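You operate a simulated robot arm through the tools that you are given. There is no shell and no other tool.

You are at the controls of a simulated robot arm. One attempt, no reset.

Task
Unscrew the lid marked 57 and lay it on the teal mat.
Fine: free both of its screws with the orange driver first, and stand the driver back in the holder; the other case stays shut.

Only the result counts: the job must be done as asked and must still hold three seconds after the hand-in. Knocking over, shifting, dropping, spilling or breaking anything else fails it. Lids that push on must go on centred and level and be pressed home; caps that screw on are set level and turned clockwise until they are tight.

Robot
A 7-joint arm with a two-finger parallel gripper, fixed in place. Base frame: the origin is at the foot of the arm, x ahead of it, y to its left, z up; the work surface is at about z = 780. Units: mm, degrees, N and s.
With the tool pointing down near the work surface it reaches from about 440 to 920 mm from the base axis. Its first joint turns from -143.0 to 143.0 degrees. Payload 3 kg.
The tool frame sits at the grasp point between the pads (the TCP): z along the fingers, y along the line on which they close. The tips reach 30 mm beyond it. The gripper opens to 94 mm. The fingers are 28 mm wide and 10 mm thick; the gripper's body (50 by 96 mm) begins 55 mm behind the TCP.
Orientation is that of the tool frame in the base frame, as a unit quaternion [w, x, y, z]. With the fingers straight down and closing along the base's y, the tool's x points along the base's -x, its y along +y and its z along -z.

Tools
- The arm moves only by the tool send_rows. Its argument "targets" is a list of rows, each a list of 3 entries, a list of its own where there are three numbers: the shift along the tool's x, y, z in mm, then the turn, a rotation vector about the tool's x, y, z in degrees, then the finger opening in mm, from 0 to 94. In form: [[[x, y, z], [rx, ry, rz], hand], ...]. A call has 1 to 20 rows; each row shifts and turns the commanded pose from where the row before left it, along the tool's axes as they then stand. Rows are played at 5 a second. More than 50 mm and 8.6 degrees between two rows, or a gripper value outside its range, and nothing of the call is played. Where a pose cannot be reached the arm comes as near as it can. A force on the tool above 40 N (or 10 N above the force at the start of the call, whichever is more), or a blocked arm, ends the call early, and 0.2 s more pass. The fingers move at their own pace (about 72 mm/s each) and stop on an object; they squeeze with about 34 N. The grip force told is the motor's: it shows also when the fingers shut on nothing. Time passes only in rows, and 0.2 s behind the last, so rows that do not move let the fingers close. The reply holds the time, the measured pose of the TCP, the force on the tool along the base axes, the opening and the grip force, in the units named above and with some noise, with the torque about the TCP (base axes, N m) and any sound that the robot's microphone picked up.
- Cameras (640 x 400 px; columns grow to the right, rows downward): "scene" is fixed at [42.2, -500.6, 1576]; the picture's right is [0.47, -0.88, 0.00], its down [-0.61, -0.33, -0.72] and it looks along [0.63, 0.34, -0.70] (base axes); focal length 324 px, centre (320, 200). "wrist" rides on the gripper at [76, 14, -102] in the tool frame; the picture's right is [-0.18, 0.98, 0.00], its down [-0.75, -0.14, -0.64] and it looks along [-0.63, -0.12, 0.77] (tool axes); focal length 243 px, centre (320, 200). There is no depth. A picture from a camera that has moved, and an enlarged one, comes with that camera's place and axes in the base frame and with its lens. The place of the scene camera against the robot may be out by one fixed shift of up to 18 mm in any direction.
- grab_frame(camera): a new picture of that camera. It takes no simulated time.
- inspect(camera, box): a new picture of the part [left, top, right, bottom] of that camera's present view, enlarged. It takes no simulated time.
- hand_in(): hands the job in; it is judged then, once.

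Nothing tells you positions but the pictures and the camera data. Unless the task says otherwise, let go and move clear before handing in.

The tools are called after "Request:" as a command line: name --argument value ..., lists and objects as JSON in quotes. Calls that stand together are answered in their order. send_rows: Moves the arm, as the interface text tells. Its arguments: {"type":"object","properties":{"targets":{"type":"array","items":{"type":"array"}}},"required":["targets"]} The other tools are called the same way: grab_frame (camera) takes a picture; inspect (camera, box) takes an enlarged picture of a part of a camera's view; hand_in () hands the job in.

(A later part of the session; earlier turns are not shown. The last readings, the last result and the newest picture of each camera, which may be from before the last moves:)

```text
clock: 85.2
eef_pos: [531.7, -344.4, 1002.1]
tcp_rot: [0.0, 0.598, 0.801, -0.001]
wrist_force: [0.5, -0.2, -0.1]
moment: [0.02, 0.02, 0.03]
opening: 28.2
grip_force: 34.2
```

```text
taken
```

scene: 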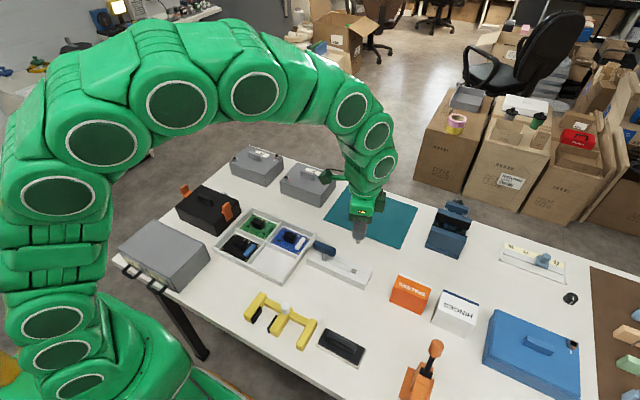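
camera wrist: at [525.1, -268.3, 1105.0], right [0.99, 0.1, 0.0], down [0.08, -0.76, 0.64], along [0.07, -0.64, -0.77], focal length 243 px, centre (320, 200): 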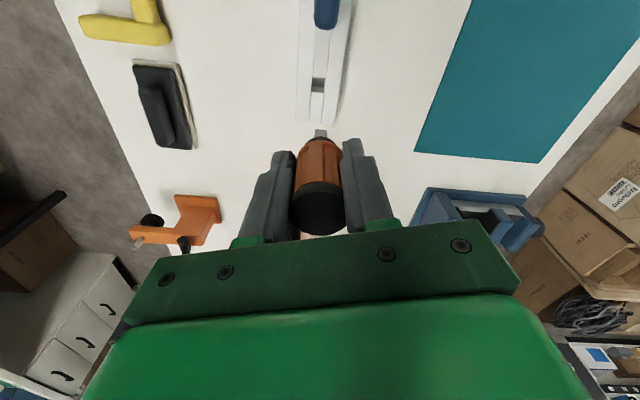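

Request:
send_rows --targets '[[[0, 0, 25], [0, 0, 0], 15], [[0, 0, 25], [0, 0, 0], 15], [[0, 0, 25], [0, 0, 0], 15], [[0, 0, 20], [0, 0, 0], 15], [[0, 0, 10], [0, 0, 0], 15], [[0, 0, 0], [0, 0, 0], 15], [[0, 0, 0], [0, 0, 0], 15]]'

Request:
inspect --camera "wrist" --box '[280, 90, 360, 140]'

Request:
inspect --camera "scene" --box '[310, 230, 390, 280]'

```text
clock: 86.8
eef_pos: [531.6, -343.6, 898.9]
tcp_rot: [0.0, 0.598, 0.802, 0.0]
wrist_force: [-0.2, -0.2, -0.1]
moment: [0.03, 0.0, -0.03]
opening: 28.4
grip_force: 34.1
```

```text
8.00 times, centred on (320, 115) of wrist
camera zoom: at [525.5, -267.4, 1001.9], right [0.99, 0.1, 0.0], down [0.08, -0.76, 0.64], along [0.07, -0.64, -0.77], focal length 1941 px, centre (320, 880)
```

zoom: 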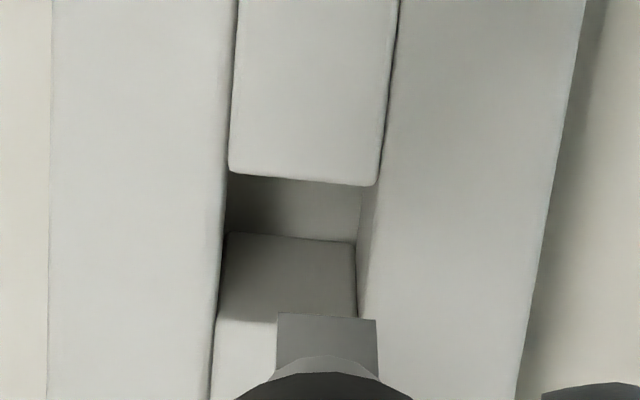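

```text
8.00 times, centred on (350, 255) of scene
camera zoom: at [42.2, -500.6, 1576.0], right [0.47, -0.88, 0.0], down [-0.61, -0.33, -0.72], along [0.63, 0.34, -0.7], focal length 2594 px, centre (80, -240)
```

zoom: 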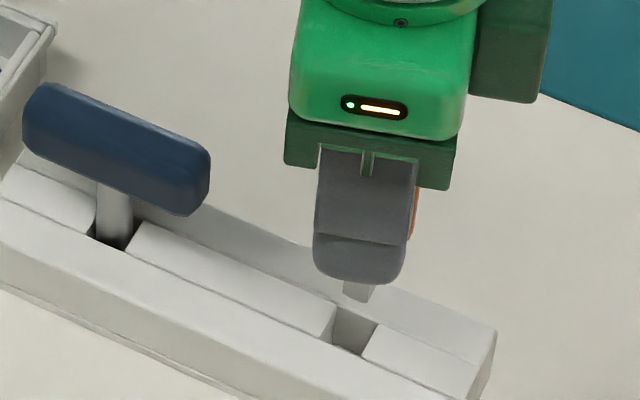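

The hole is centred about 2.8 mm toward tool -y from the bit. I'll correct that and come down to just above the holder.

Request:
send_rows --targets '[[[0, -2.8, 0], [0, 0, 0], 15], [[0, 0, 10], [0, 0, 0], 15], [[0, 0, 8], [0, 0, 0], 15], [[0, 0, 0], [0, 0, 0], 15]]'

Request:
inspect --camera "wrist" --box '[280, 95, 360, 145]'

Request:
inspect --camera "scene" --box '[330, 245, 378, 275]'

```text
clock: 87.8
eef_pos: [529.0, -345.5, 880.7]
tcp_rot: [0.0, 0.598, 0.802, 0.0]
wrist_force: [-0.4, 0.3, -0.7]
moment: [-0.02, -0.03, -0.03]
opening: 28.5
grip_force: 34.1
```

```text
8.00 times, centred on (320, 120) of wrist
camera zoom: at [522.4, -268.8, 983.2], right [0.99, 0.1, 0.0], down [0.08, -0.76, 0.64], along [0.07, -0.64, -0.77], focal length 1941 px, centre (320, 840)
```

zoom: 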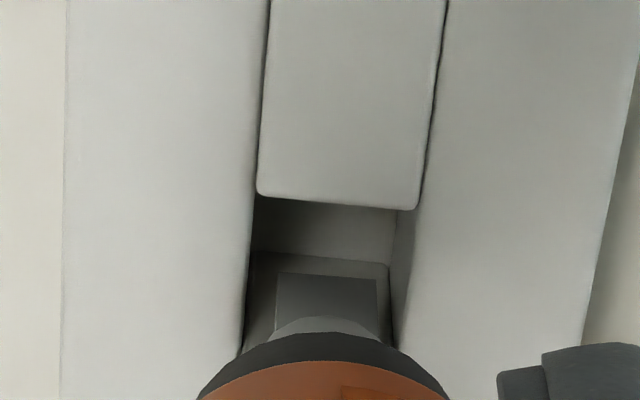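

```text
13.33 times, centred on (354, 260) of scene
camera zoom: at [42.2, -500.6, 1576.0], right [0.47, -0.88, 0.0], down [-0.61, -0.33, -0.72], along [0.63, 0.34, -0.7], focal length 4323 px, centre (-133, -600)
```

zoom: 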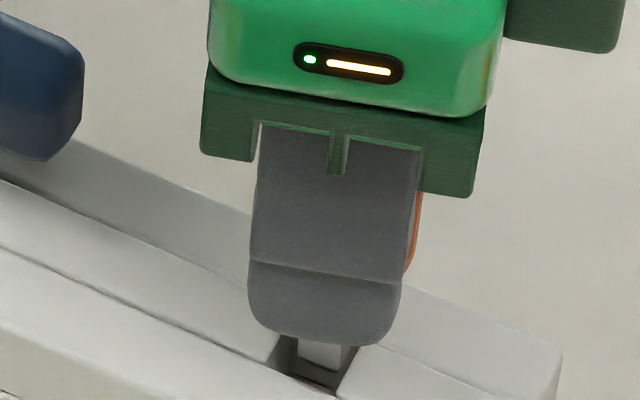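

Request:
send_rows --targets '[[[0, 0.8, 0], [0, 0, 0], 15], [[0, 0, 5], [0, 0, 0], 15], [[0, 0, 5], [0, 0, 0], 15], [[0, 0, 0], [0, 0, 0], 15]]'

Request:
inspect --camera "wrist" --box '[280, 95, 360, 145]'

Request:
inspect --camera "scene" --box '[330, 245, 378, 275]'

```text
clock: 88.8
eef_pos: [531.1, -346.3, 869.9]
tcp_rot: [0.0, 0.598, 0.802, 0.0]
wrist_force: [-0.1, -0.1, -1.6]
moment: [-0.03, 0.01, 0.0]
opening: 28.2
grip_force: 34.1
```

```text
8.00 times, centred on (320, 120) of wrist
camera zoom: at [523.7, -268.6, 973.5], right [0.99, 0.1, 0.0], down [0.08, -0.76, 0.64], along [0.07, -0.64, -0.77], focal length 1941 px, centre (320, 840)
```

zoom: 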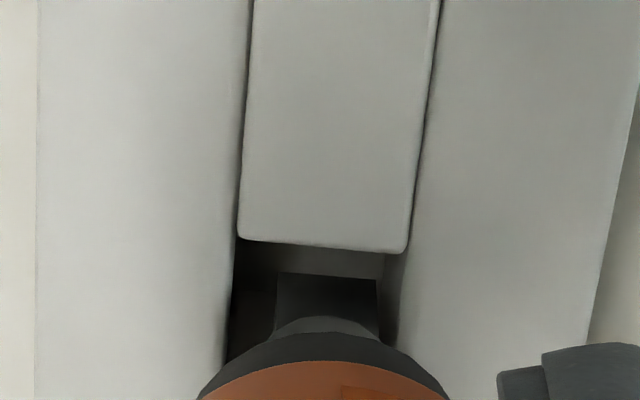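

```text
13.33 times, centred on (354, 260) of scene
camera zoom: at [42.2, -500.6, 1576.0], right [0.47, -0.88, 0.0], down [-0.61, -0.33, -0.72], along [0.63, 0.34, -0.7], focal length 4323 px, centre (-133, -600)
```

zoom: 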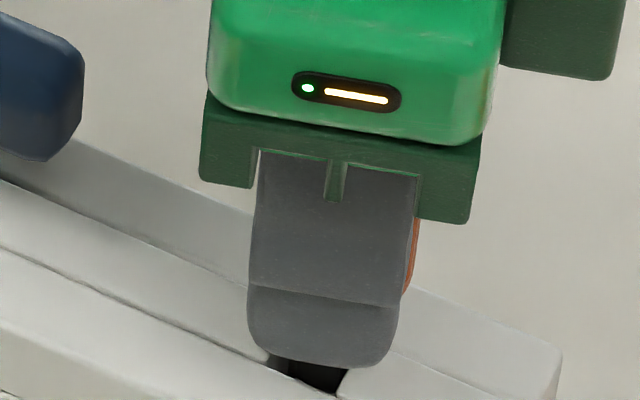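

Request:
send_rows --targets '[[[0, -0.4, 2], [0, 0, 0], 15], [[0, 0, 4], [0, 0, 0], 15], [[0, 0, 3], [0, 0, 0], 15], [[0, 0, 0], [0, 0, 0], 15]]'

Request:
inspect --camera "wrist" --box '[280, 95, 360, 145]'

```text
clock: 89.5
eef_pos: [529.9, -345.6, 863.8]
tcp_rot: [0.003, 0.598, 0.801, 0.0]
wrist_force: [-8.6, 8.4, 21.2]
moment: [0.28, 0.49, -0.02]
opening: 28.1
grip_force: 33.9
stopped in row 3: the force on the tool passed its limit at 51 N (the readings are from after the stop); the commanded pose is now the measured one
```

```text
8.00 times, centred on (320, 120) of wrist
camera zoom: at [523.4, -268.8, 968.0], right [0.99, 0.1, 0.0], down [0.08, -0.76, 0.64], along [0.07, -0.64, -0.77], focal length 1941 px, centre (320, 840)
```

zoom: 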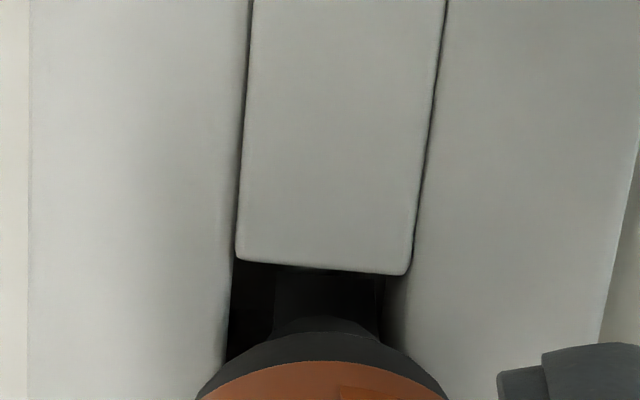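

The shaft shoulder touched the hole's -y edge, about 1.2 mm off. I'll back up, correct and retry gently.

Request:
send_rows --targets '[[[0, 0, -4], [0, 0, 0], 15], [[1.2, -0.5, 0], [0, 0, 0], 15], [[0, 0, 0], [0, 0, 0], 15]]'

Request:
inspect --camera "wrist" --box '[280, 95, 360, 145]'

Request:
inspect --camera "scene" --box '[310, 230, 390, 280]'

```text
clock: 90.3
eef_pos: [531.0, -345.4, 868.3]
tcp_rot: [0.001, 0.598, 0.801, 0.001]
wrist_force: [-0.2, -0.4, -1.1]
moment: [-0.04, -0.01, 0.0]
opening: 28.1
grip_force: 33.8
```

```text
8.00 times, centred on (320, 120) of wrist
camera zoom: at [522.7, -267.9, 971.4], right [0.99, 0.1, 0.0], down [0.08, -0.76, 0.64], along [0.07, -0.64, -0.77], focal length 1941 px, centre (320, 840)
```

zoom: 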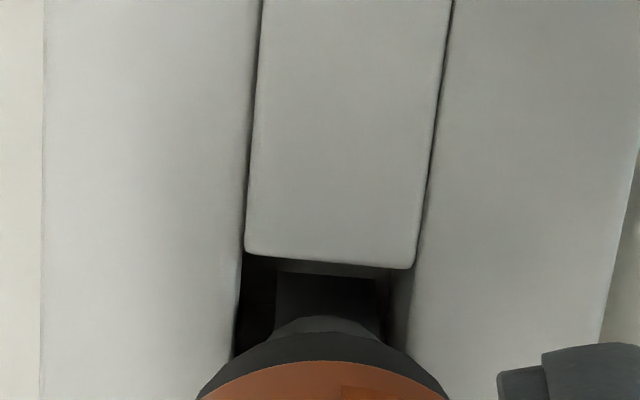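

```text
8.00 times, centred on (350, 255) of scene
camera zoom: at [42.2, -500.6, 1576.0], right [0.47, -0.88, 0.0], down [-0.61, -0.33, -0.72], along [0.63, 0.34, -0.7], focal length 2594 px, centre (80, -240)
```

zoom: 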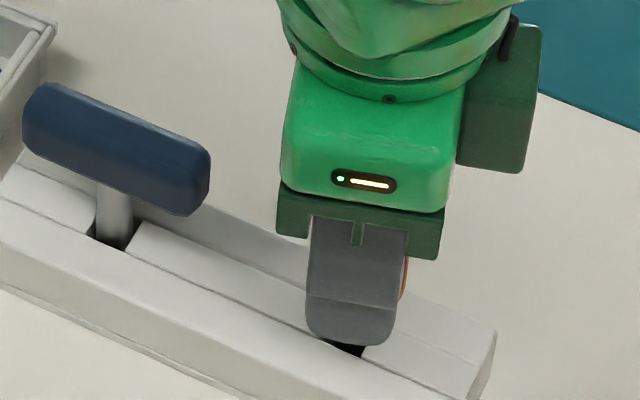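

Centred now in both directions. Descending gently.

Request:
send_rows --targets '[[[0, 0, 2], [0, 0, 0], 15], [[0, 0, 2], [0, 0, 0], 15], [[0, 0, 2], [0, 0, 0], 15], [[0, 0, 2], [0, 0, 0], 15], [[0, 0, 0], [0, 0, 0], 15]]'

Request:
inspect --camera "wrist" --box '[280, 95, 360, 145]'

```text
clock: 91.1
eef_pos: [529.7, -346.9, 865.0]
tcp_rot: [0.003, 0.597, 0.802, 0.001]
wrist_force: [-4.7, 2.1, 16.3]
moment: [0.02, 0.29, 0.02]
opening: 28.5
grip_force: 34.1
stopped in row 4: the force on the tool passed its limit at 48 N (the readings are from after the stop); the commanded pose is now the measured one
```

```text
8.00 times, centred on (320, 120) of wrist
camera zoom: at [523.0, -268.4, 967.7], right [0.99, 0.1, 0.0], down [0.08, -0.76, 0.65], along [0.07, -0.64, -0.76], focal length 1941 px, centre (320, 840)
```

zoom: 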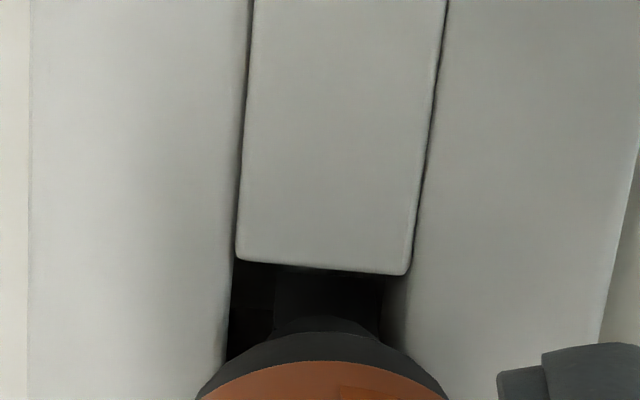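

The force readings say the shaft's -y rim is catching the far edge, so the holder top is probably a bit higher (z≈811) than I assumed. I'll back off and shift 1.4 mm toward +y.

Request:
send_rows --targets '[[[0, 0, -3.5], [0, 0, 0], 15], [[1.4, -0.4, 0], [0, 0, 0], 15], [[0, 0, 0], [0, 0, 0], 15]]'

Request:
inspect --camera "wrist" --box '[280, 95, 360, 145]'

```text
clock: 91.9
eef_pos: [529.8, -344.3, 867.8]
tcp_rot: [0.003, 0.598, 0.801, 0.001]
wrist_force: [-0.6, 0.2, -0.2]
moment: [0.01, 0.01, 0.02]
opening: 28.4
grip_force: 34.2
```

```text
8.00 times, centred on (320, 120) of wrist
camera zoom: at [522.1, -267.0, 970.7], right [0.99, 0.1, 0.0], down [0.08, -0.76, 0.65], along [0.07, -0.64, -0.76], focal length 1941 px, centre (320, 840)
```

zoom: 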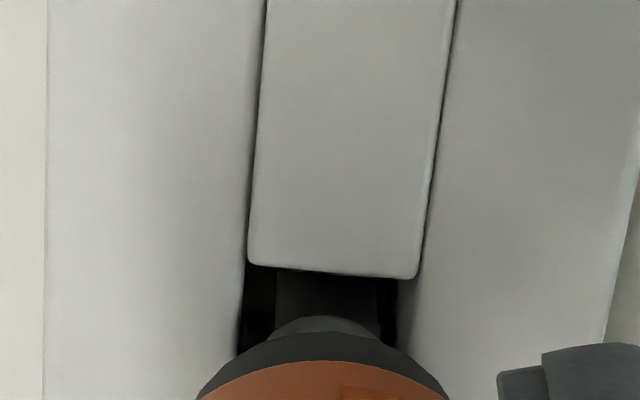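

Request:
send_rows --targets '[[[0, 0, 2], [0, 0, 0], 15], [[0, 0, 2], [0, 0, 0], 15], [[0, 0, 1.5], [0, 0, 0], 15], [[0, 0, 0], [0, 0, 0], 15]]'

Request:
inspect --camera "wrist" --box '[280, 95, 360, 145]'

```text
clock: 92.9
eef_pos: [528.9, -344.8, 860.4]
tcp_rot: [0.002, 0.599, 0.801, 0.0]
wrist_force: [-0.5, 3.8, -1.0]
moment: [0.2, 0.03, -0.02]
opening: 28.4
grip_force: 34.0
```

```text
8.00 times, centred on (320, 120) of wrist
camera zoom: at [522.0, -267.3, 965.0], right [0.99, 0.1, 0.0], down [0.08, -0.76, 0.64], along [0.07, -0.64, -0.76], focal length 1941 px, centre (320, 840)
```

zoom: 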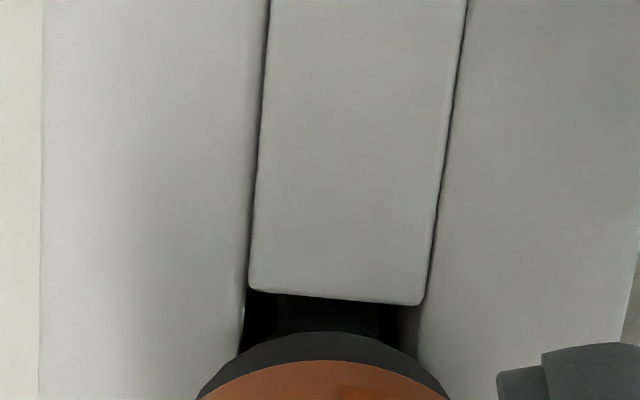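

The shaft is inside the hole now. I'll make one more small +y correction and lower it until it seats.

Request:
send_rows --targets '[[[0.5, 0, 0], [0, 0, 0], 15], [[0, 0, 2], [0, 0, 0], 15], [[0, 0, 1.5], [0, 0, 0], 15], [[0, 0, 0], [0, 0, 0], 15]]'

Request:
inspect --camera "wrist" --box '[280, 95, 360, 145]'

```text
clock: 93.9
eef_pos: [528.9, -344.3, 858.8]
tcp_rot: [0.003, 0.598, 0.802, 0.0]
wrist_force: [0.2, 0.4, -1.2]
moment: [0.01, 0.02, 0.0]
opening: 28.2
grip_force: 33.2
```

```text
8.00 times, centred on (320, 120) of wrist
camera zoom: at [521.9, -266.9, 961.6], right [0.99, 0.1, 0.0], down [0.08, -0.76, 0.64], along [0.07, -0.64, -0.76], focal length 1941 px, centre (320, 840)
```

zoom: 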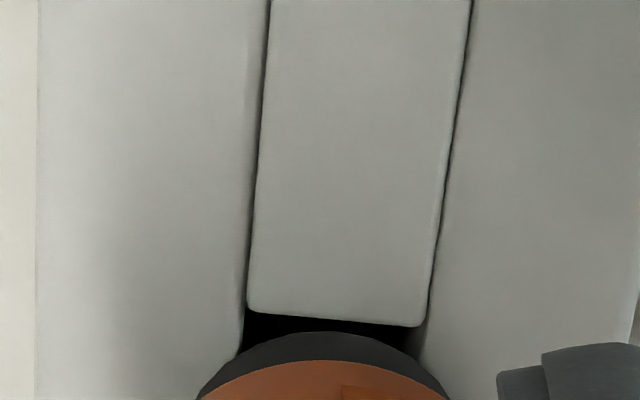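

Request:
send_rows --targets '[[[0, 0, 1.5], [0, 0, 0], 15], [[0, 0, 1.5], [0, 0, 0], 15], [[0, 0, 1], [0, 0, 0], 15], [[0, 0, 0], [0, 0, 0], 15]]'

Request:
inspect --camera "wrist" --box '[280, 95, 360, 145]'

Request:
inspect --camera "scene" --box '[310, 230, 390, 280]'

```text
clock: 94.9
eef_pos: [529.6, -343.4, 855.7]
tcp_rot: [0.003, 0.599, 0.801, 0.0]
wrist_force: [-4.1, 6.6, 25.8]
moment: [0.45, 0.25, -0.02]
opening: 28.3
grip_force: 33.6
```

```text
8.00 times, centred on (320, 120) of wrist
camera zoom: at [522.0, -266.8, 958.8], right [0.99, 0.1, 0.01], down [0.08, -0.76, 0.65], along [0.07, -0.64, -0.76], focal length 1941 px, centre (320, 840)
```

zoom: 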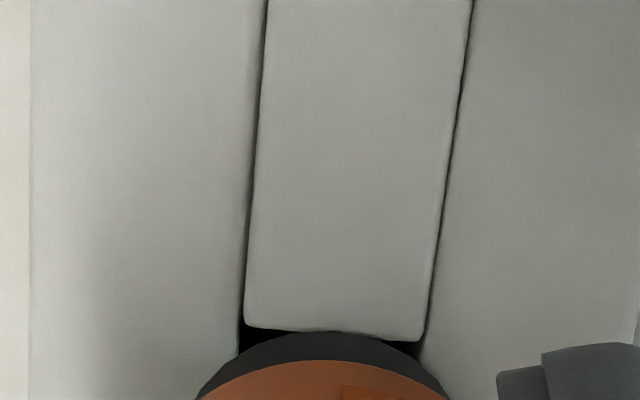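

```text
8.00 times, centred on (350, 255) of scene
camera zoom: at [42.2, -500.6, 1576.0], right [0.47, -0.88, 0.0], down [-0.61, -0.33, -0.72], along [0.63, 0.34, -0.7], focal length 2594 px, centre (80, -240)
```

zoom: 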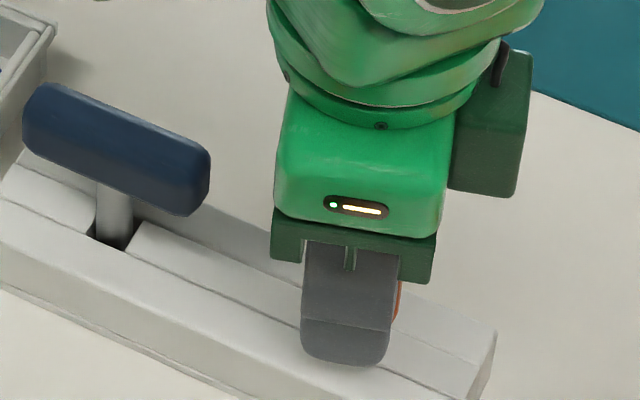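

The collar is resting on the holder at TCP z≈855.5, as expected. I'll ease the load and open the gripper.

Request:
send_rows --targets '[[[0, 0, -1], [0, 0, 0], 15], [[0, 0, 0], [0, 0, 0], 15], [[0, 0, 0], [0, 0, 0], 35], [[0, 0, 0], [0, 0, 0], 50], [[0, 0, 0], [0, 0, 0], 70], [[0, 0, 0], [0, 0, 0], 70]]'

Request:
grab_frame --camera "wrist"

Request:
inspect --camera "wrist" --box '[240, 95, 400, 195]'

```text
clock: 96.3
eef_pos: [529.9, -344.0, 855.8]
tcp_rot: [0.003, 0.598, 0.801, -0.001]
wrist_force: [-0.8, 0.0, 0.0]
moment: [0.03, -0.03, -0.03]
opening: 70.0
grip_force: 0.0
```

```text
taken
camera wrist: at [522.2, -267.1, 958.6], right [0.99, 0.1, 0.0], down [0.08, -0.76, 0.64], along [0.07, -0.64, -0.76], focal length 243 px, centre (320, 200)
```

wrist: 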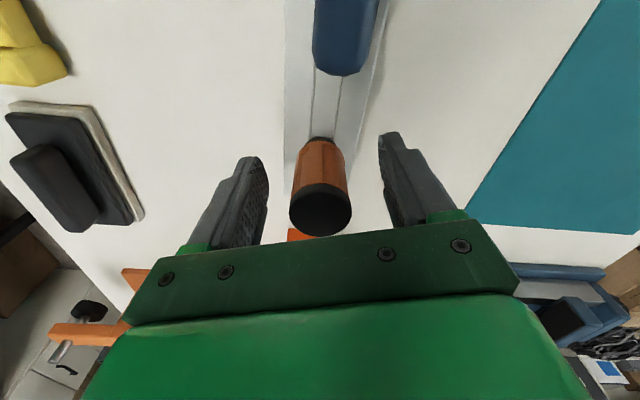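

```text
4.00 times, centred on (320, 145) of wrist
camera zoom: at [522.2, -267.1, 958.6], right [0.99, 0.1, 0.0], down [0.08, -0.76, 0.64], along [0.07, -0.64, -0.76], focal length 970 px, centre (320, 420)
```

zoom: 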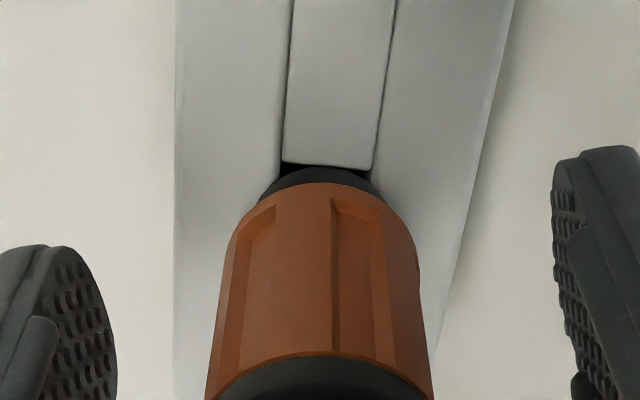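

The driver stands in the holder. Rising straight clear of it.

Request:
send_rows --targets '[[[0, 0, -10], [0, 0, 0], 70], [[0, 0, -20], [0, 0, 0], 70], [[0, 0, -25], [0, 0, 0], 70], [[0, 0, -30], [0, 0, 0], 70], [[0, 0, -30], [0, 0, 0], 80], [[0, 0, -30], [0, 0, 0], 80], [[0, 0, 0], [0, 0, 0], 80]]'

Request:
grab_frame --camera "wrist"

Request:
grab_frame --camera "scene"

```text
clock: 97.9
eef_pos: [527.9, -343.0, 1001.0]
tcp_rot: [0.002, 0.598, 0.801, 0.0]
wrist_force: [-1.1, -0.1, -0.6]
moment: [-0.03, 0.01, 0.01]
opening: 79.9
grip_force: 0.1
```

```text
taken
camera wrist: at [520.7, -266.0, 1103.8], right [0.99, 0.1, 0.0], down [0.08, -0.76, 0.64], along [0.07, -0.64, -0.76], focal length 243 px, centre (320, 200)
```

wrist: 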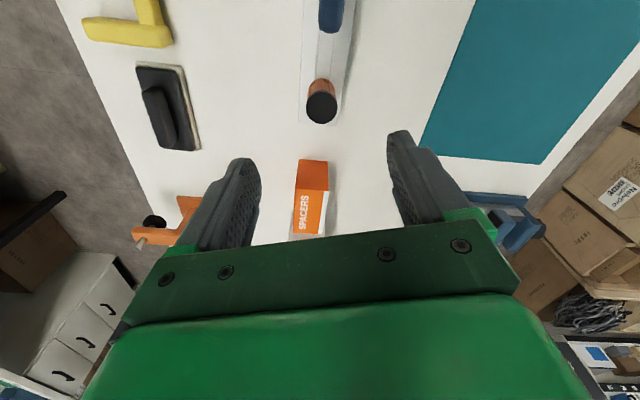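

```text
taken
```

scene: 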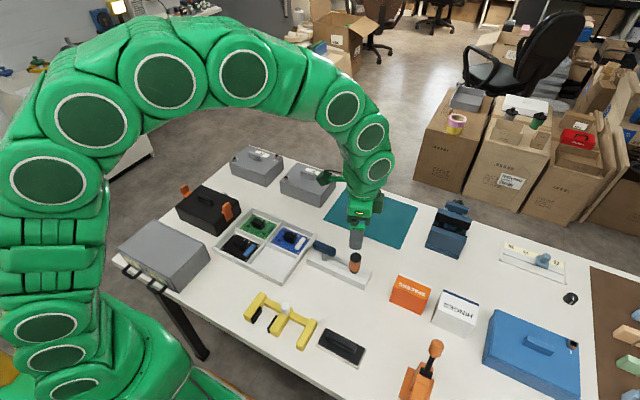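

Request:
inspect --camera "scene" --box '[290, 220, 410, 295]'

Request:
inspect --camera "scene" --box '[220, 135, 348, 215]'

```text
5.33 times, centred on (350, 258) of scene
camera zoom: at [42.2, -500.6, 1576.0], right [0.47, -0.88, 0.0], down [-0.61, -0.33, -0.72], along [0.63, 0.34, -0.7], focal length 1729 px, centre (160, -107)
```

zoom: 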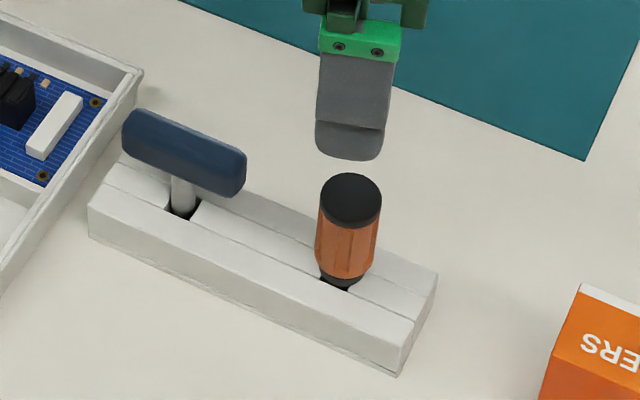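

```text
5.00 times, centred on (284, 175) of scene
camera zoom: at [42.2, -500.6, 1576.0], right [0.47, -0.88, 0.0], down [-0.61, -0.33, -0.72], along [0.63, 0.34, -0.7], focal length 1621 px, centre (500, 325)
```

zoom: 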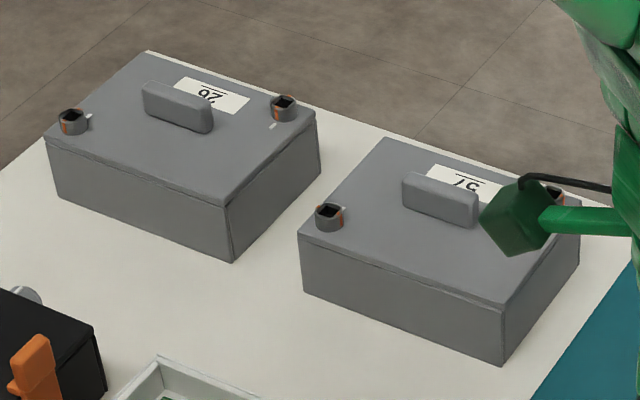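

The driver stands upright in the holder and case 26 is untouched. Next is the lid: its handle bar runs along y near (784, -60), with its top at z≈861. I'll go above it with yaw 90°, so the fingers close across the bar.

Request:
send_rows --targets '[[[0, 0, 0], [0.15, 0.2, 8.2], 80], [[0, 0, 0], [0, 0, 8.3], 80], [[31.4, 28.4, 0], [0, 0, 0], 80], [[31.4, 28.4, 0], [0, 0, 0], 80], [[31.4, 28.4, 0], [0, 0, 0], 80], [[31.4, 28.4, 0], [0, 0, 0], 80], [[31.4, 28.4, 0], [0, 0, 0], 80], [[31.4, 28.4, 0], [0, 0, 0], 80], [[31.4, 28.4, 0], [0, 0, 0], 80], [[31.4, 28.4, 0], [0, 0, 0], 80], [[31.4, 28.4, 0], [0, 0, 0], 80], [[0, 0, 30], [0, 0, 0], 80], [[0, 0, 0], [0, 0, 0], 80]]'

Request:
grab_frame --camera "wrist"

Request:
inspect --camera "wrist" --box '[240, 60, 400, 160]'

```text
clock: 100.7
eef_pos: [784.0, -60.4, 970.2]
tcp_rot: [0.001, 0.707, 0.707, 0.0]
wrist_force: [0.2, 0.4, -0.1]
moment: [-0.01, 0.01, 0.0]
opening: 80.2
grip_force: 0.0
```

```text
taken
camera wrist: at [799.7, 15.6, 1073.0], right [0.98, -0.18, 0.0], down [-0.14, -0.75, 0.64], along [-0.12, -0.63, -0.77], focal length 243 px, centre (320, 200)
```

wrist: 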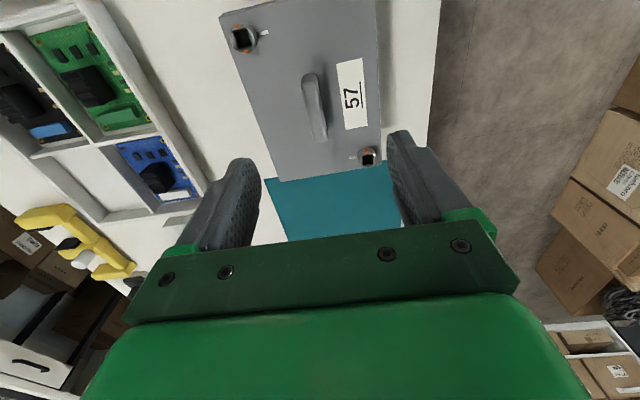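

```text
4.00 times, centred on (320, 110) of wrist
camera zoom: at [799.7, 15.6, 1073.0], right [0.98, -0.18, 0.0], down [-0.14, -0.75, 0.64], along [-0.12, -0.63, -0.77], focal length 970 px, centre (320, 560)
```

zoom: 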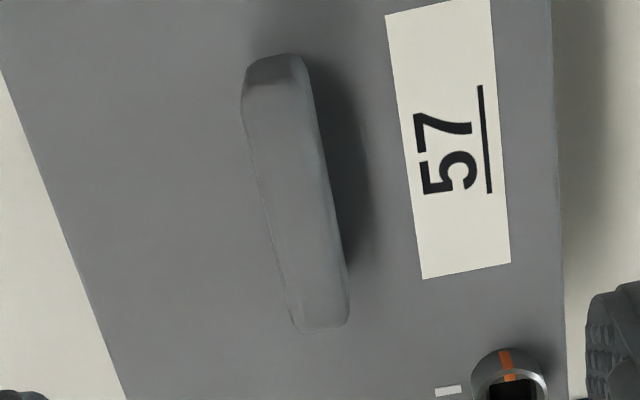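

The handle centre is at (779.7, -58.7). I'll centre over it and descend with the tips stopping just above the lid surface.

Request:
send_rows --targets '[[[1.5, -4.3, 0], [0, 0, 0], 60], [[0, 0, 25], [0, 0, 0], 60], [[0, 0, 25], [0, 0, 0], 60], [[0, 0, 20], [0, 0, 0], 60], [[0, 0, 0], [0, 0, 0], 60], [[0, 0, 0], [0, 0, 0], 60]]'

Request:
grab_frame --camera "wrist"

Request:
inspect --camera "scene" --box '[270, 135, 350, 185]'

```text
clock: 102.1
eef_pos: [779.8, -60.9, 901.9]
tcp_rot: [0.001, 0.708, 0.706, 0.001]
wrist_force: [-0.3, -1.0, 0.8]
moment: [0.02, 0.02, 0.01]
opening: 60.0
grip_force: 0.2
```

```text
taken
camera wrist: at [794.8, 16.9, 1004.7], right [0.98, -0.18, 0.0], down [-0.14, -0.75, 0.64], along [-0.12, -0.63, -0.77], focal length 243 px, centre (320, 200)
```

wrist: 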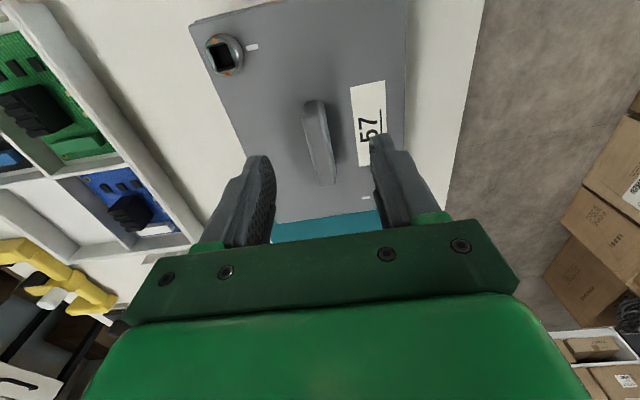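

```text
8.00 times, centred on (310, 160) of scene
camera zoom: at [42.2, -500.6, 1576.0], right [0.47, -0.88, 0.0], down [-0.61, -0.33, -0.72], along [0.63, 0.34, -0.7], focal length 2594 px, centre (400, 520)
```

zoom: 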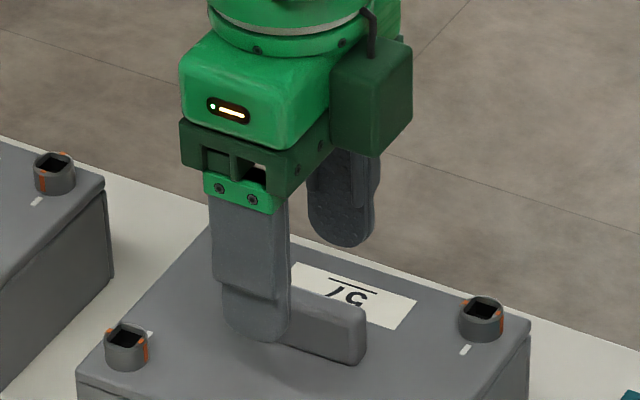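

Well centred on the handle. Lowering the last 28 mm.

Request:
send_rows --targets '[[[0, 0, 12], [0, 0, 0], 60], [[0, 0, 8], [0, 0, 0], 60], [[0, 0, 5], [0, 0, 0], 60], [[0, 0, 2], [0, 0, 0], 60], [[0, 0, 0], [0, 0, 0], 60]]'

Request:
inspect --camera "scene" --box '[270, 135, 350, 185]'

Request:
inspect --camera "wrist" --box '[220, 90, 420, 215]'

```text
clock: 103.3
eef_pos: [779.5, -60.8, 873.7]
tcp_rot: [0.001, 0.707, 0.707, 0.0]
wrist_force: [-0.3, -0.4, 1.2]
moment: [0.0, -0.01, 0.01]
opening: 60.0
grip_force: 0.0
```

```text
8.00 times, centred on (310, 160) of scene
camera zoom: at [42.2, -500.6, 1576.0], right [0.47, -0.88, 0.0], down [-0.61, -0.33, -0.72], along [0.63, 0.34, -0.7], focal length 2594 px, centre (400, 520)
```

zoom: 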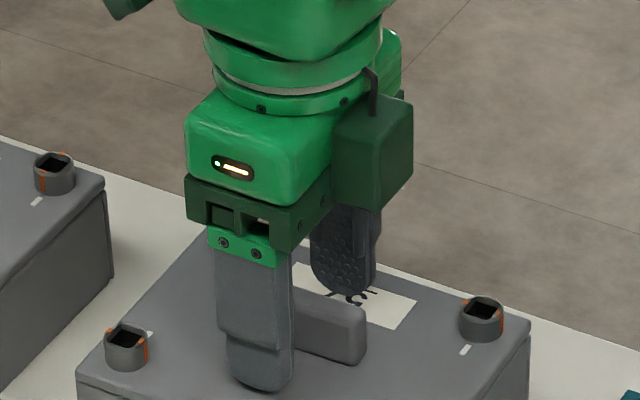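

```text
3.20 times, centred on (320, 152) of wrist
camera zoom: at [795.6, 17.0, 977.5], right [0.98, -0.18, 0.0], down [-0.14, -0.75, 0.64], along [-0.12, -0.63, -0.77], focal length 776 px, centre (320, 352)
```

zoom: 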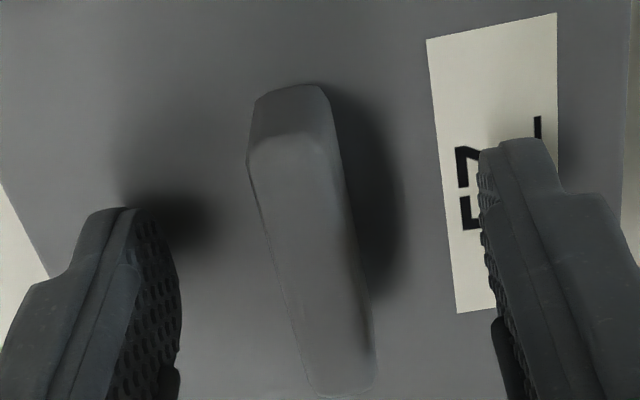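

Tips are just above the lid on both sides of the handle. Closing.

Request:
send_rows --targets '[[[0, 0, 0], [0, 0, 0], 30], [[0, 0, 0], [0, 0, 0], 18], [[0, 0, 0], [0, 0, 0], 4], [[0, 0, 0], [0, 0, 0], 4], [[0, 0, 0], [0, 0, 0], 4]]'

Request:
inspect --camera "wrist" --box '[220, 90, 420, 215]'

Request:
inspect --camera "scene" --box '[270, 135, 350, 185]'

```text
clock: 104.5
eef_pos: [780.0, -60.5, 873.8]
tcp_rot: [0.001, 0.707, 0.707, 0.0]
wrist_force: [-0.4, 0.0, -0.1]
moment: [0.0, 0.04, 0.02]
opening: 13.0
grip_force: 34.2
```

```text
3.20 times, centred on (320, 152) of wrist
camera zoom: at [795.6, 16.9, 977.6], right [0.98, -0.18, 0.0], down [-0.14, -0.75, 0.64], along [-0.12, -0.63, -0.77], focal length 776 px, centre (320, 352)
```

zoom: 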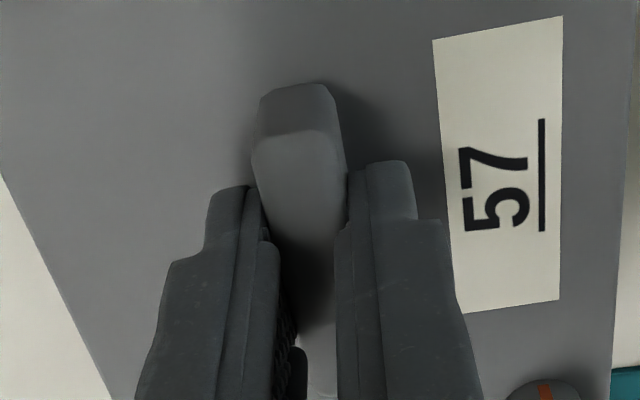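

```text
8.00 times, centred on (310, 160) of scene
camera zoom: at [42.2, -500.6, 1576.0], right [0.47, -0.88, 0.0], down [-0.61, -0.33, -0.72], along [0.63, 0.34, -0.7], focal length 2594 px, centre (400, 520)
```

zoom: 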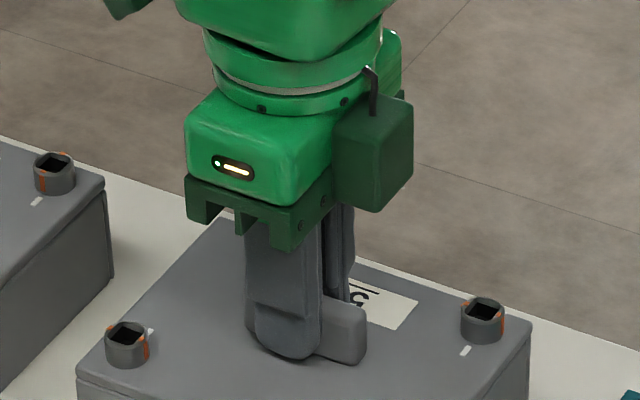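

Gripped at 13 mm. I'll lift slowly and check that the lid is free.

Request:
send_rows --targets '[[[0, 0, -2], [0, 0, 0], 4], [[0, 0, -3], [0, 0, 0], 4], [[0, 0, -3], [0, 0, 0], 4], [[0, 0, 0], [0, 0, 0], 4]]'

Request:
inspect --camera "scene" --box '[260, 130, 356, 190]'

```text
clock: 105.5
eef_pos: [778.4, -58.8, 881.0]
tcp_rot: [0.001, 0.707, 0.708, 0.001]
wrist_force: [0.9, -0.6, 0.1]
moment: [0.01, -0.01, 0.01]
opening: 13.0
grip_force: 34.2
```

```text
6.67 times, centred on (308, 160) of scene
camera zoom: at [42.2, -500.6, 1576.0], right [0.47, -0.88, 0.0], down [-0.61, -0.33, -0.72], along [0.63, 0.34, -0.7], focal length 2161 px, centre (400, 467)
```

zoom: 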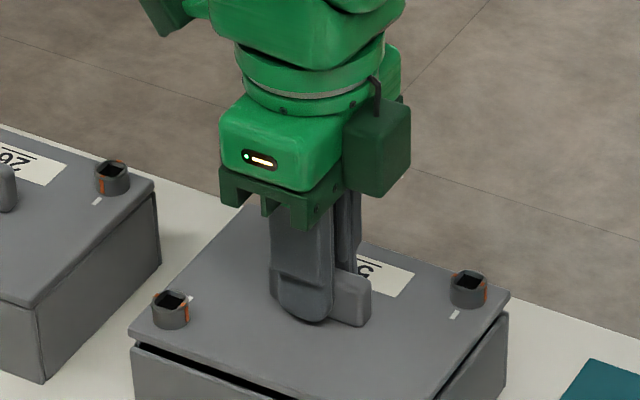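

The lid lifts level and free. I'll raise it further and carry it along -y to the mat.

Request:
send_rows --targets '[[[0, 0, -8], [0, 0, 0], 4], [[0, 0, -12], [0, 0, 0], 4], [[0, 0, -12], [0, 0, 0], 4], [[0, 0, -8], [0, 0, 0], 4], [[-15, 0, 0], [0, 0, 0], 4], [[-25, 0, 0], [0, 0, 0], 4], [[-30, 0, 0], [0, 0, 0], 4], [[-30, 0, 0], [0, 0, 0], 4], [[-30, 0, 0], [0, 0, 0], 4], [[-30, 0, 0], [0, 0, 0], 4], [[-30, 0, 0], [0, 0, 0], 4], [[-25, 0, 0], [0, 0, 0], 4], [[-15, 0, 0], [0, 0, 0], 4], [[-7, 0, 0], [0, 0, 0], 4], [[0, 0, 0], [0, 0, 0], 4]]'

Request:
grab_frame --camera "scene"

Request:
grab_frame --camera "wrist"

```text
clock: 108.7
eef_pos: [780.7, -297.5, 922.8]
tcp_rot: [0.002, 0.707, 0.707, 0.0]
wrist_force: [0.5, -0.5, -1.3]
moment: [-0.03, 0.0, 0.05]
opening: 12.9
grip_force: 33.7
```

```text
taken
```

scene: 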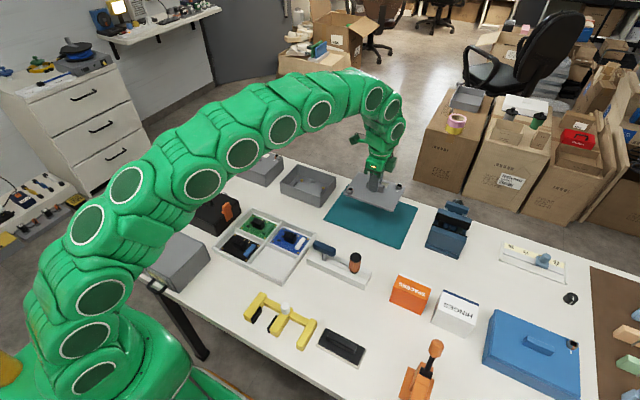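

```text
taken
camera wrist: at [794.6, -220.9, 1025.7], right [0.98, -0.18, 0.0], down [-0.14, -0.75, 0.64], along [-0.12, -0.63, -0.77], focal length 243 px, centre (320, 200)
```

wrist: 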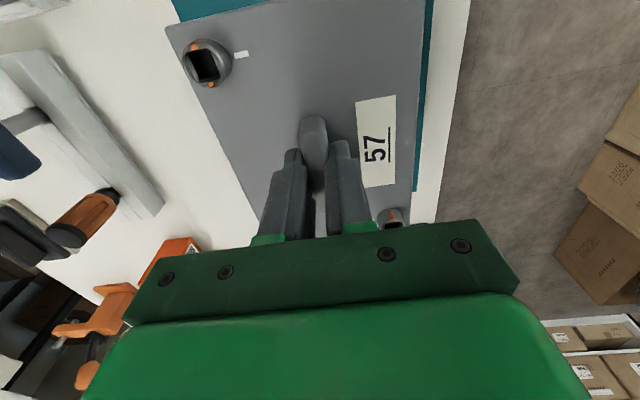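

Request:
inspect --camera "scene" --box '[310, 140, 430, 215]'

Request:
inspect --camera "scene" --box '[240, 130, 352, 200]'

```text
5.33 times, centred on (370, 178) of scene
camera zoom: at [42.2, -500.6, 1576.0], right [0.47, -0.88, 0.0], down [-0.61, -0.33, -0.72], along [0.63, 0.34, -0.7], focal length 1729 px, centre (53, 320)
```

zoom: 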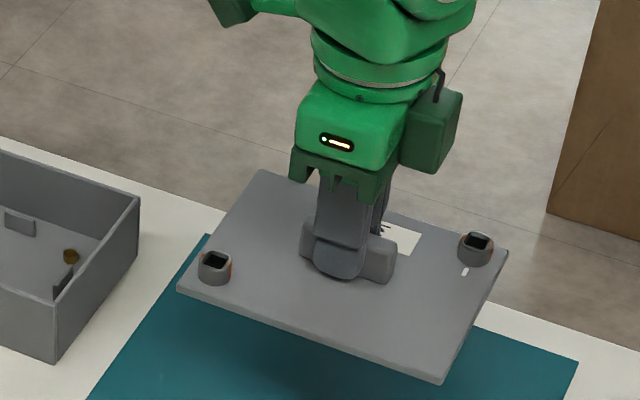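

```text
5.71 times, centred on (296, 165) of scene
camera zoom: at [42.2, -500.6, 1576.0], right [0.47, -0.88, 0.0], down [-0.61, -0.33, -0.72], along [0.63, 0.34, -0.7], focal length 1853 px, centre (457, 400)
```

zoom: 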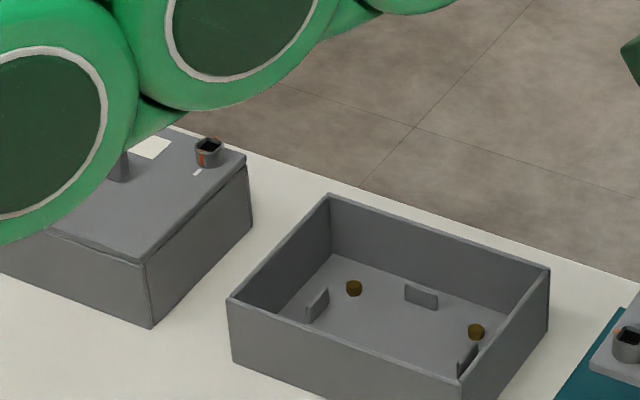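

The lid hangs level over the mat, which spans about x 683–880, y -427 to -167. Lowering it now.

Request:
send_rows --targets '[[[0, 0, 15], [0, 0, 0], 4], [[0, 0, 20], [0, 0, 0], 4], [[0, 0, 20], [0, 0, 0], 4], [[0, 0, 15], [0, 0, 0], 4], [[0, 0, 10], [0, 0, 0], 4], [[0, 0, 5], [0, 0, 0], 4], [[0, 0, 0], [0, 0, 0], 4]]'

Request:
inspect --camera "scene" --box '[320, 150, 440, 225]'

```text
clock: 110.3
eef_pos: [779.2, -296.5, 835.6]
tcp_rot: [0.0, 0.706, 0.708, 0.0]
wrist_force: [0.6, 0.8, -0.8]
moment: [0.0, 0.02, -0.02]
opening: 13.3
grip_force: 33.6
```

```text
5.33 times, centred on (380, 188) of scene
camera zoom: at [42.2, -500.6, 1576.0], right [0.47, -0.88, 0.0], down [-0.61, -0.33, -0.72], along [0.63, 0.34, -0.7], focal length 1729 px, centre (0, 267)
```

zoom: 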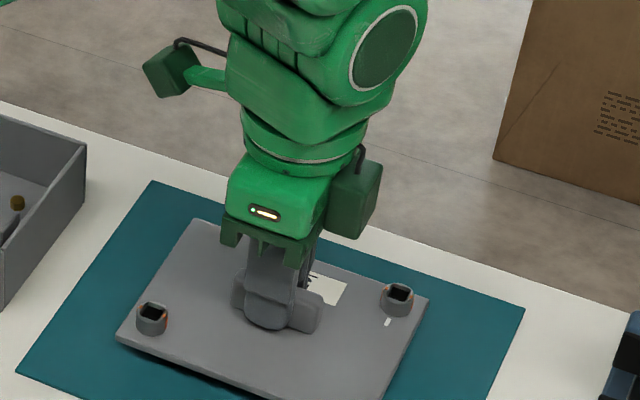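

Request:
send_rows --targets '[[[0, 0, 3], [0, 0, 0], 4], [[0, 0, 3], [0, 0, 0], 4], [[0, 0, 2], [0, 0, 0], 4], [[0, 0, 2], [0, 0, 0], 4], [[0, 0, 0], [0, 0, 0], 4]]'

Request:
inspect --camera "scene" --box '[320, 160, 440, 235]'

```text
clock: 111.5
eef_pos: [780.4, -296.4, 828.4]
tcp_rot: [0.002, 0.707, 0.707, 0.0]
wrist_force: [-5.7, -3.9, 33.7]
moment: [-0.1, 0.25, -0.02]
opening: 13.2
grip_force: 34.0
```

```text
5.33 times, centred on (380, 198) of scene
camera zoom: at [42.2, -500.6, 1576.0], right [0.47, -0.88, 0.0], down [-0.61, -0.33, -0.72], along [0.63, 0.34, -0.7], focal length 1729 px, centre (0, 213)
```

zoom: 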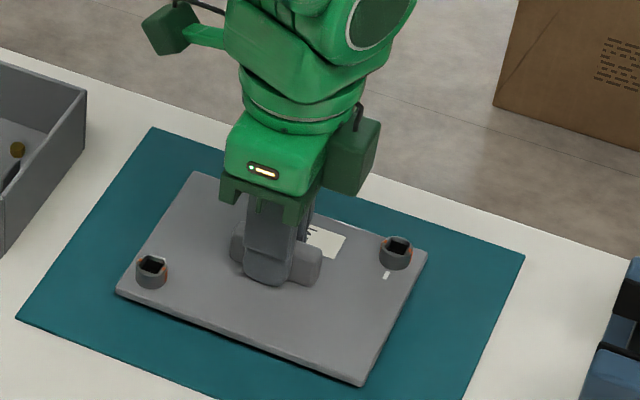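

The lid is down on the mat. I'll relieve the load and open.

Request:
send_rows --targets '[[[0, 0, -1.5], [0, 0, 0], 4], [[0, 0, 0], [0, 0, 0], 4], [[0, 0, 0], [0, 0, 0], 4]]'

```text
clock: 112.3
eef_pos: [779.9, -297.1, 827.5]
tcp_rot: [0.0, 0.706, 0.708, 0.001]
wrist_force: [3.6, -5.1, 7.4]
moment: [-0.65, -0.06, 0.18]
opening: 13.0
grip_force: 33.7
```

Request:
send_rows --targets '[[[0, 0, 0], [0, 0, 0], 16], [[0, 0, 0], [0, 0, 0], 24], [[0, 0, 0], [0, 0, 0], 40], [[0, 0, 0], [0, 0, 0], 50], [[0, 0, 0], [0, 0, 0], 50]]'

Request:
inspect --camera "wrist" --box '[220, 90, 420, 215]'

Request:
inspect --camera "scene" --box '[320, 160, 440, 235]'

```text
clock: 113.5
eef_pos: [779.9, -295.7, 828.4]
tcp_rot: [0.0, 0.707, 0.707, 0.001]
wrist_force: [-0.5, -0.2, -0.5]
moment: [-0.02, 0.01, 0.04]
opening: 50.1
grip_force: 0.0
```

```text
3.20 times, centred on (320, 152) of wrist
camera zoom: at [795.3, -220.0, 931.6], right [0.98, -0.18, 0.0], down [-0.14, -0.75, 0.64], along [-0.12, -0.63, -0.77], focal length 776 px, centre (320, 352)
```

zoom: 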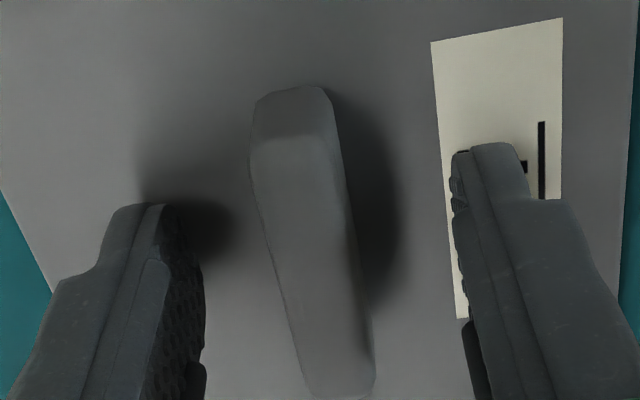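

```text
5.33 times, centred on (380, 198) of scene
camera zoom: at [42.2, -500.6, 1576.0], right [0.47, -0.88, 0.0], down [-0.61, -0.33, -0.72], along [0.63, 0.34, -0.7], focal length 1729 px, centre (0, 213)
```

zoom: 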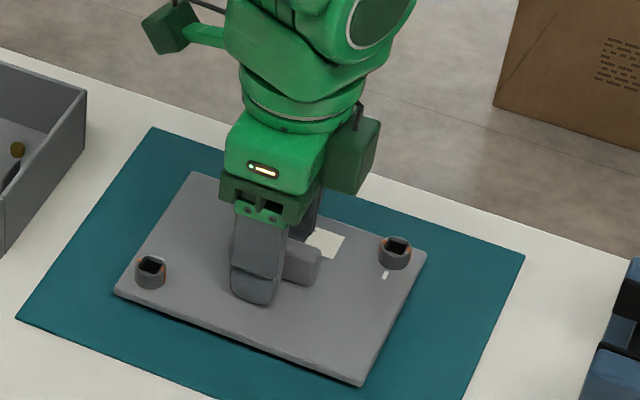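

The handle is released and the lid lies flat on the mat. Rising straight up and clear to check the whole scene.

Request:
send_rows --targets '[[[0, 0, -10], [0, 0, 0], 50], [[0, 0, -20], [0, 0, 0], 50], [[0, 0, -30], [0, 0, 0], 60], [[0, 0, -40], [0, 0, 0], 60], [[0, 0, -40], [0, 0, 0], 60], [[0, 0, -40], [0, 0, 0], 60], [[0, 0, -40], [0, 0, 0], 60], [[0, 0, 0], [0, 0, 0], 60]]'

Request:
grab_frame --camera "scene"

Request:
inspect --camera "scene" --box '[320, 160, 440, 235]'

Request:
inspect --camera "scene" --box '[290, 220, 410, 295]'

Request:
inspect --camera "scene" --box '[220, 135, 348, 215]'

```text
clock: 115.3
eef_pos: [780.5, -295.7, 1050.7]
tcp_rot: [-0.001, 0.707, 0.708, 0.001]
wrist_force: [0.8, 0.0, -0.5]
moment: [-0.02, -0.03, -0.01]
opening: 60.1
grip_force: 0.0
```

```text
taken
```

scene: 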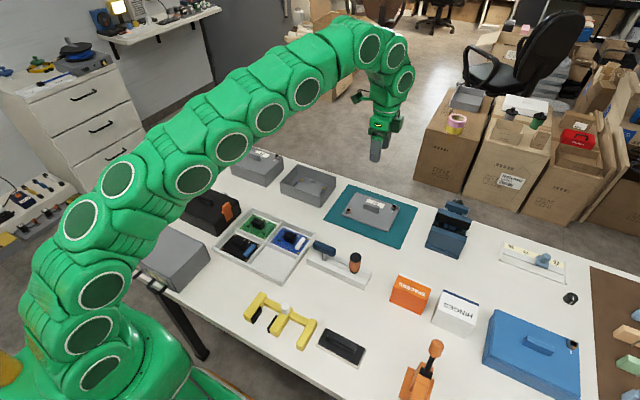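

```text
5.33 times, centred on (380, 198) of scene
camera zoom: at [42.2, -500.6, 1576.0], right [0.47, -0.88, 0.0], down [-0.61, -0.33, -0.72], along [0.63, 0.34, -0.7], focal length 1729 px, centre (0, 213)
```

zoom: 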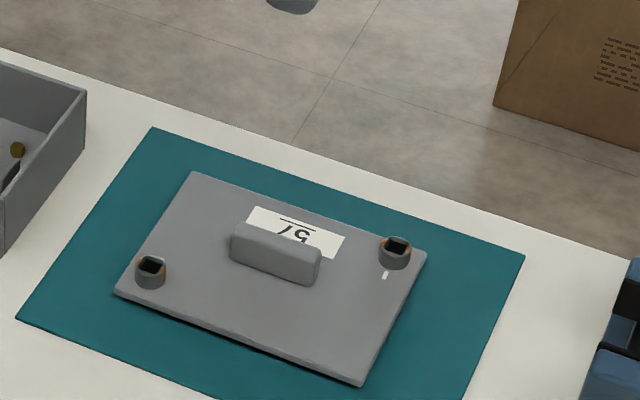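

```text
5.33 times, centred on (350, 258) of scene
camera zoom: at [42.2, -500.6, 1576.0], right [0.47, -0.88, 0.0], down [-0.61, -0.33, -0.72], along [0.63, 0.34, -0.7], focal length 1729 px, centre (160, -107)
```

zoom: 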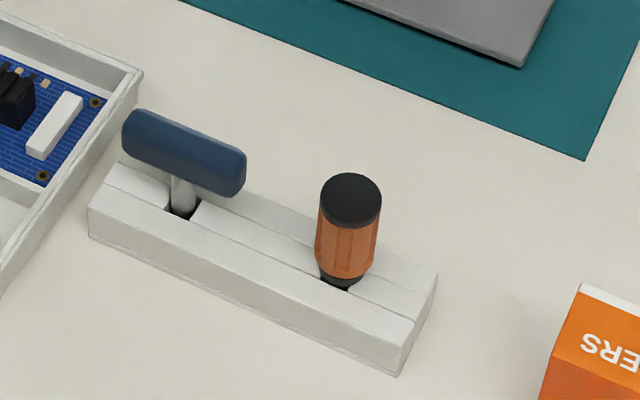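

```text
5.00 times, centred on (284, 175) of scene
camera zoom: at [42.2, -500.6, 1576.0], right [0.47, -0.88, 0.0], down [-0.61, -0.33, -0.72], along [0.63, 0.34, -0.7], focal length 1621 px, centre (500, 325)
```

zoom: 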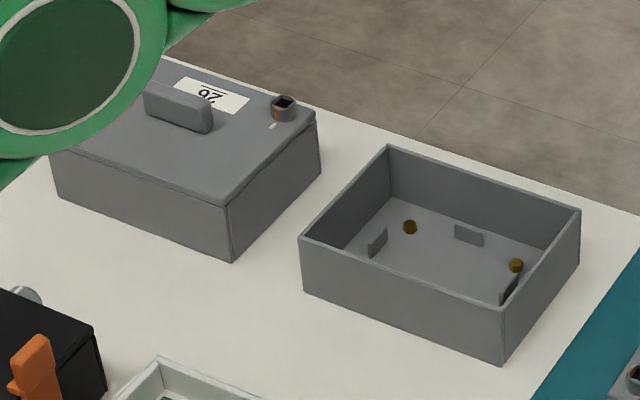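

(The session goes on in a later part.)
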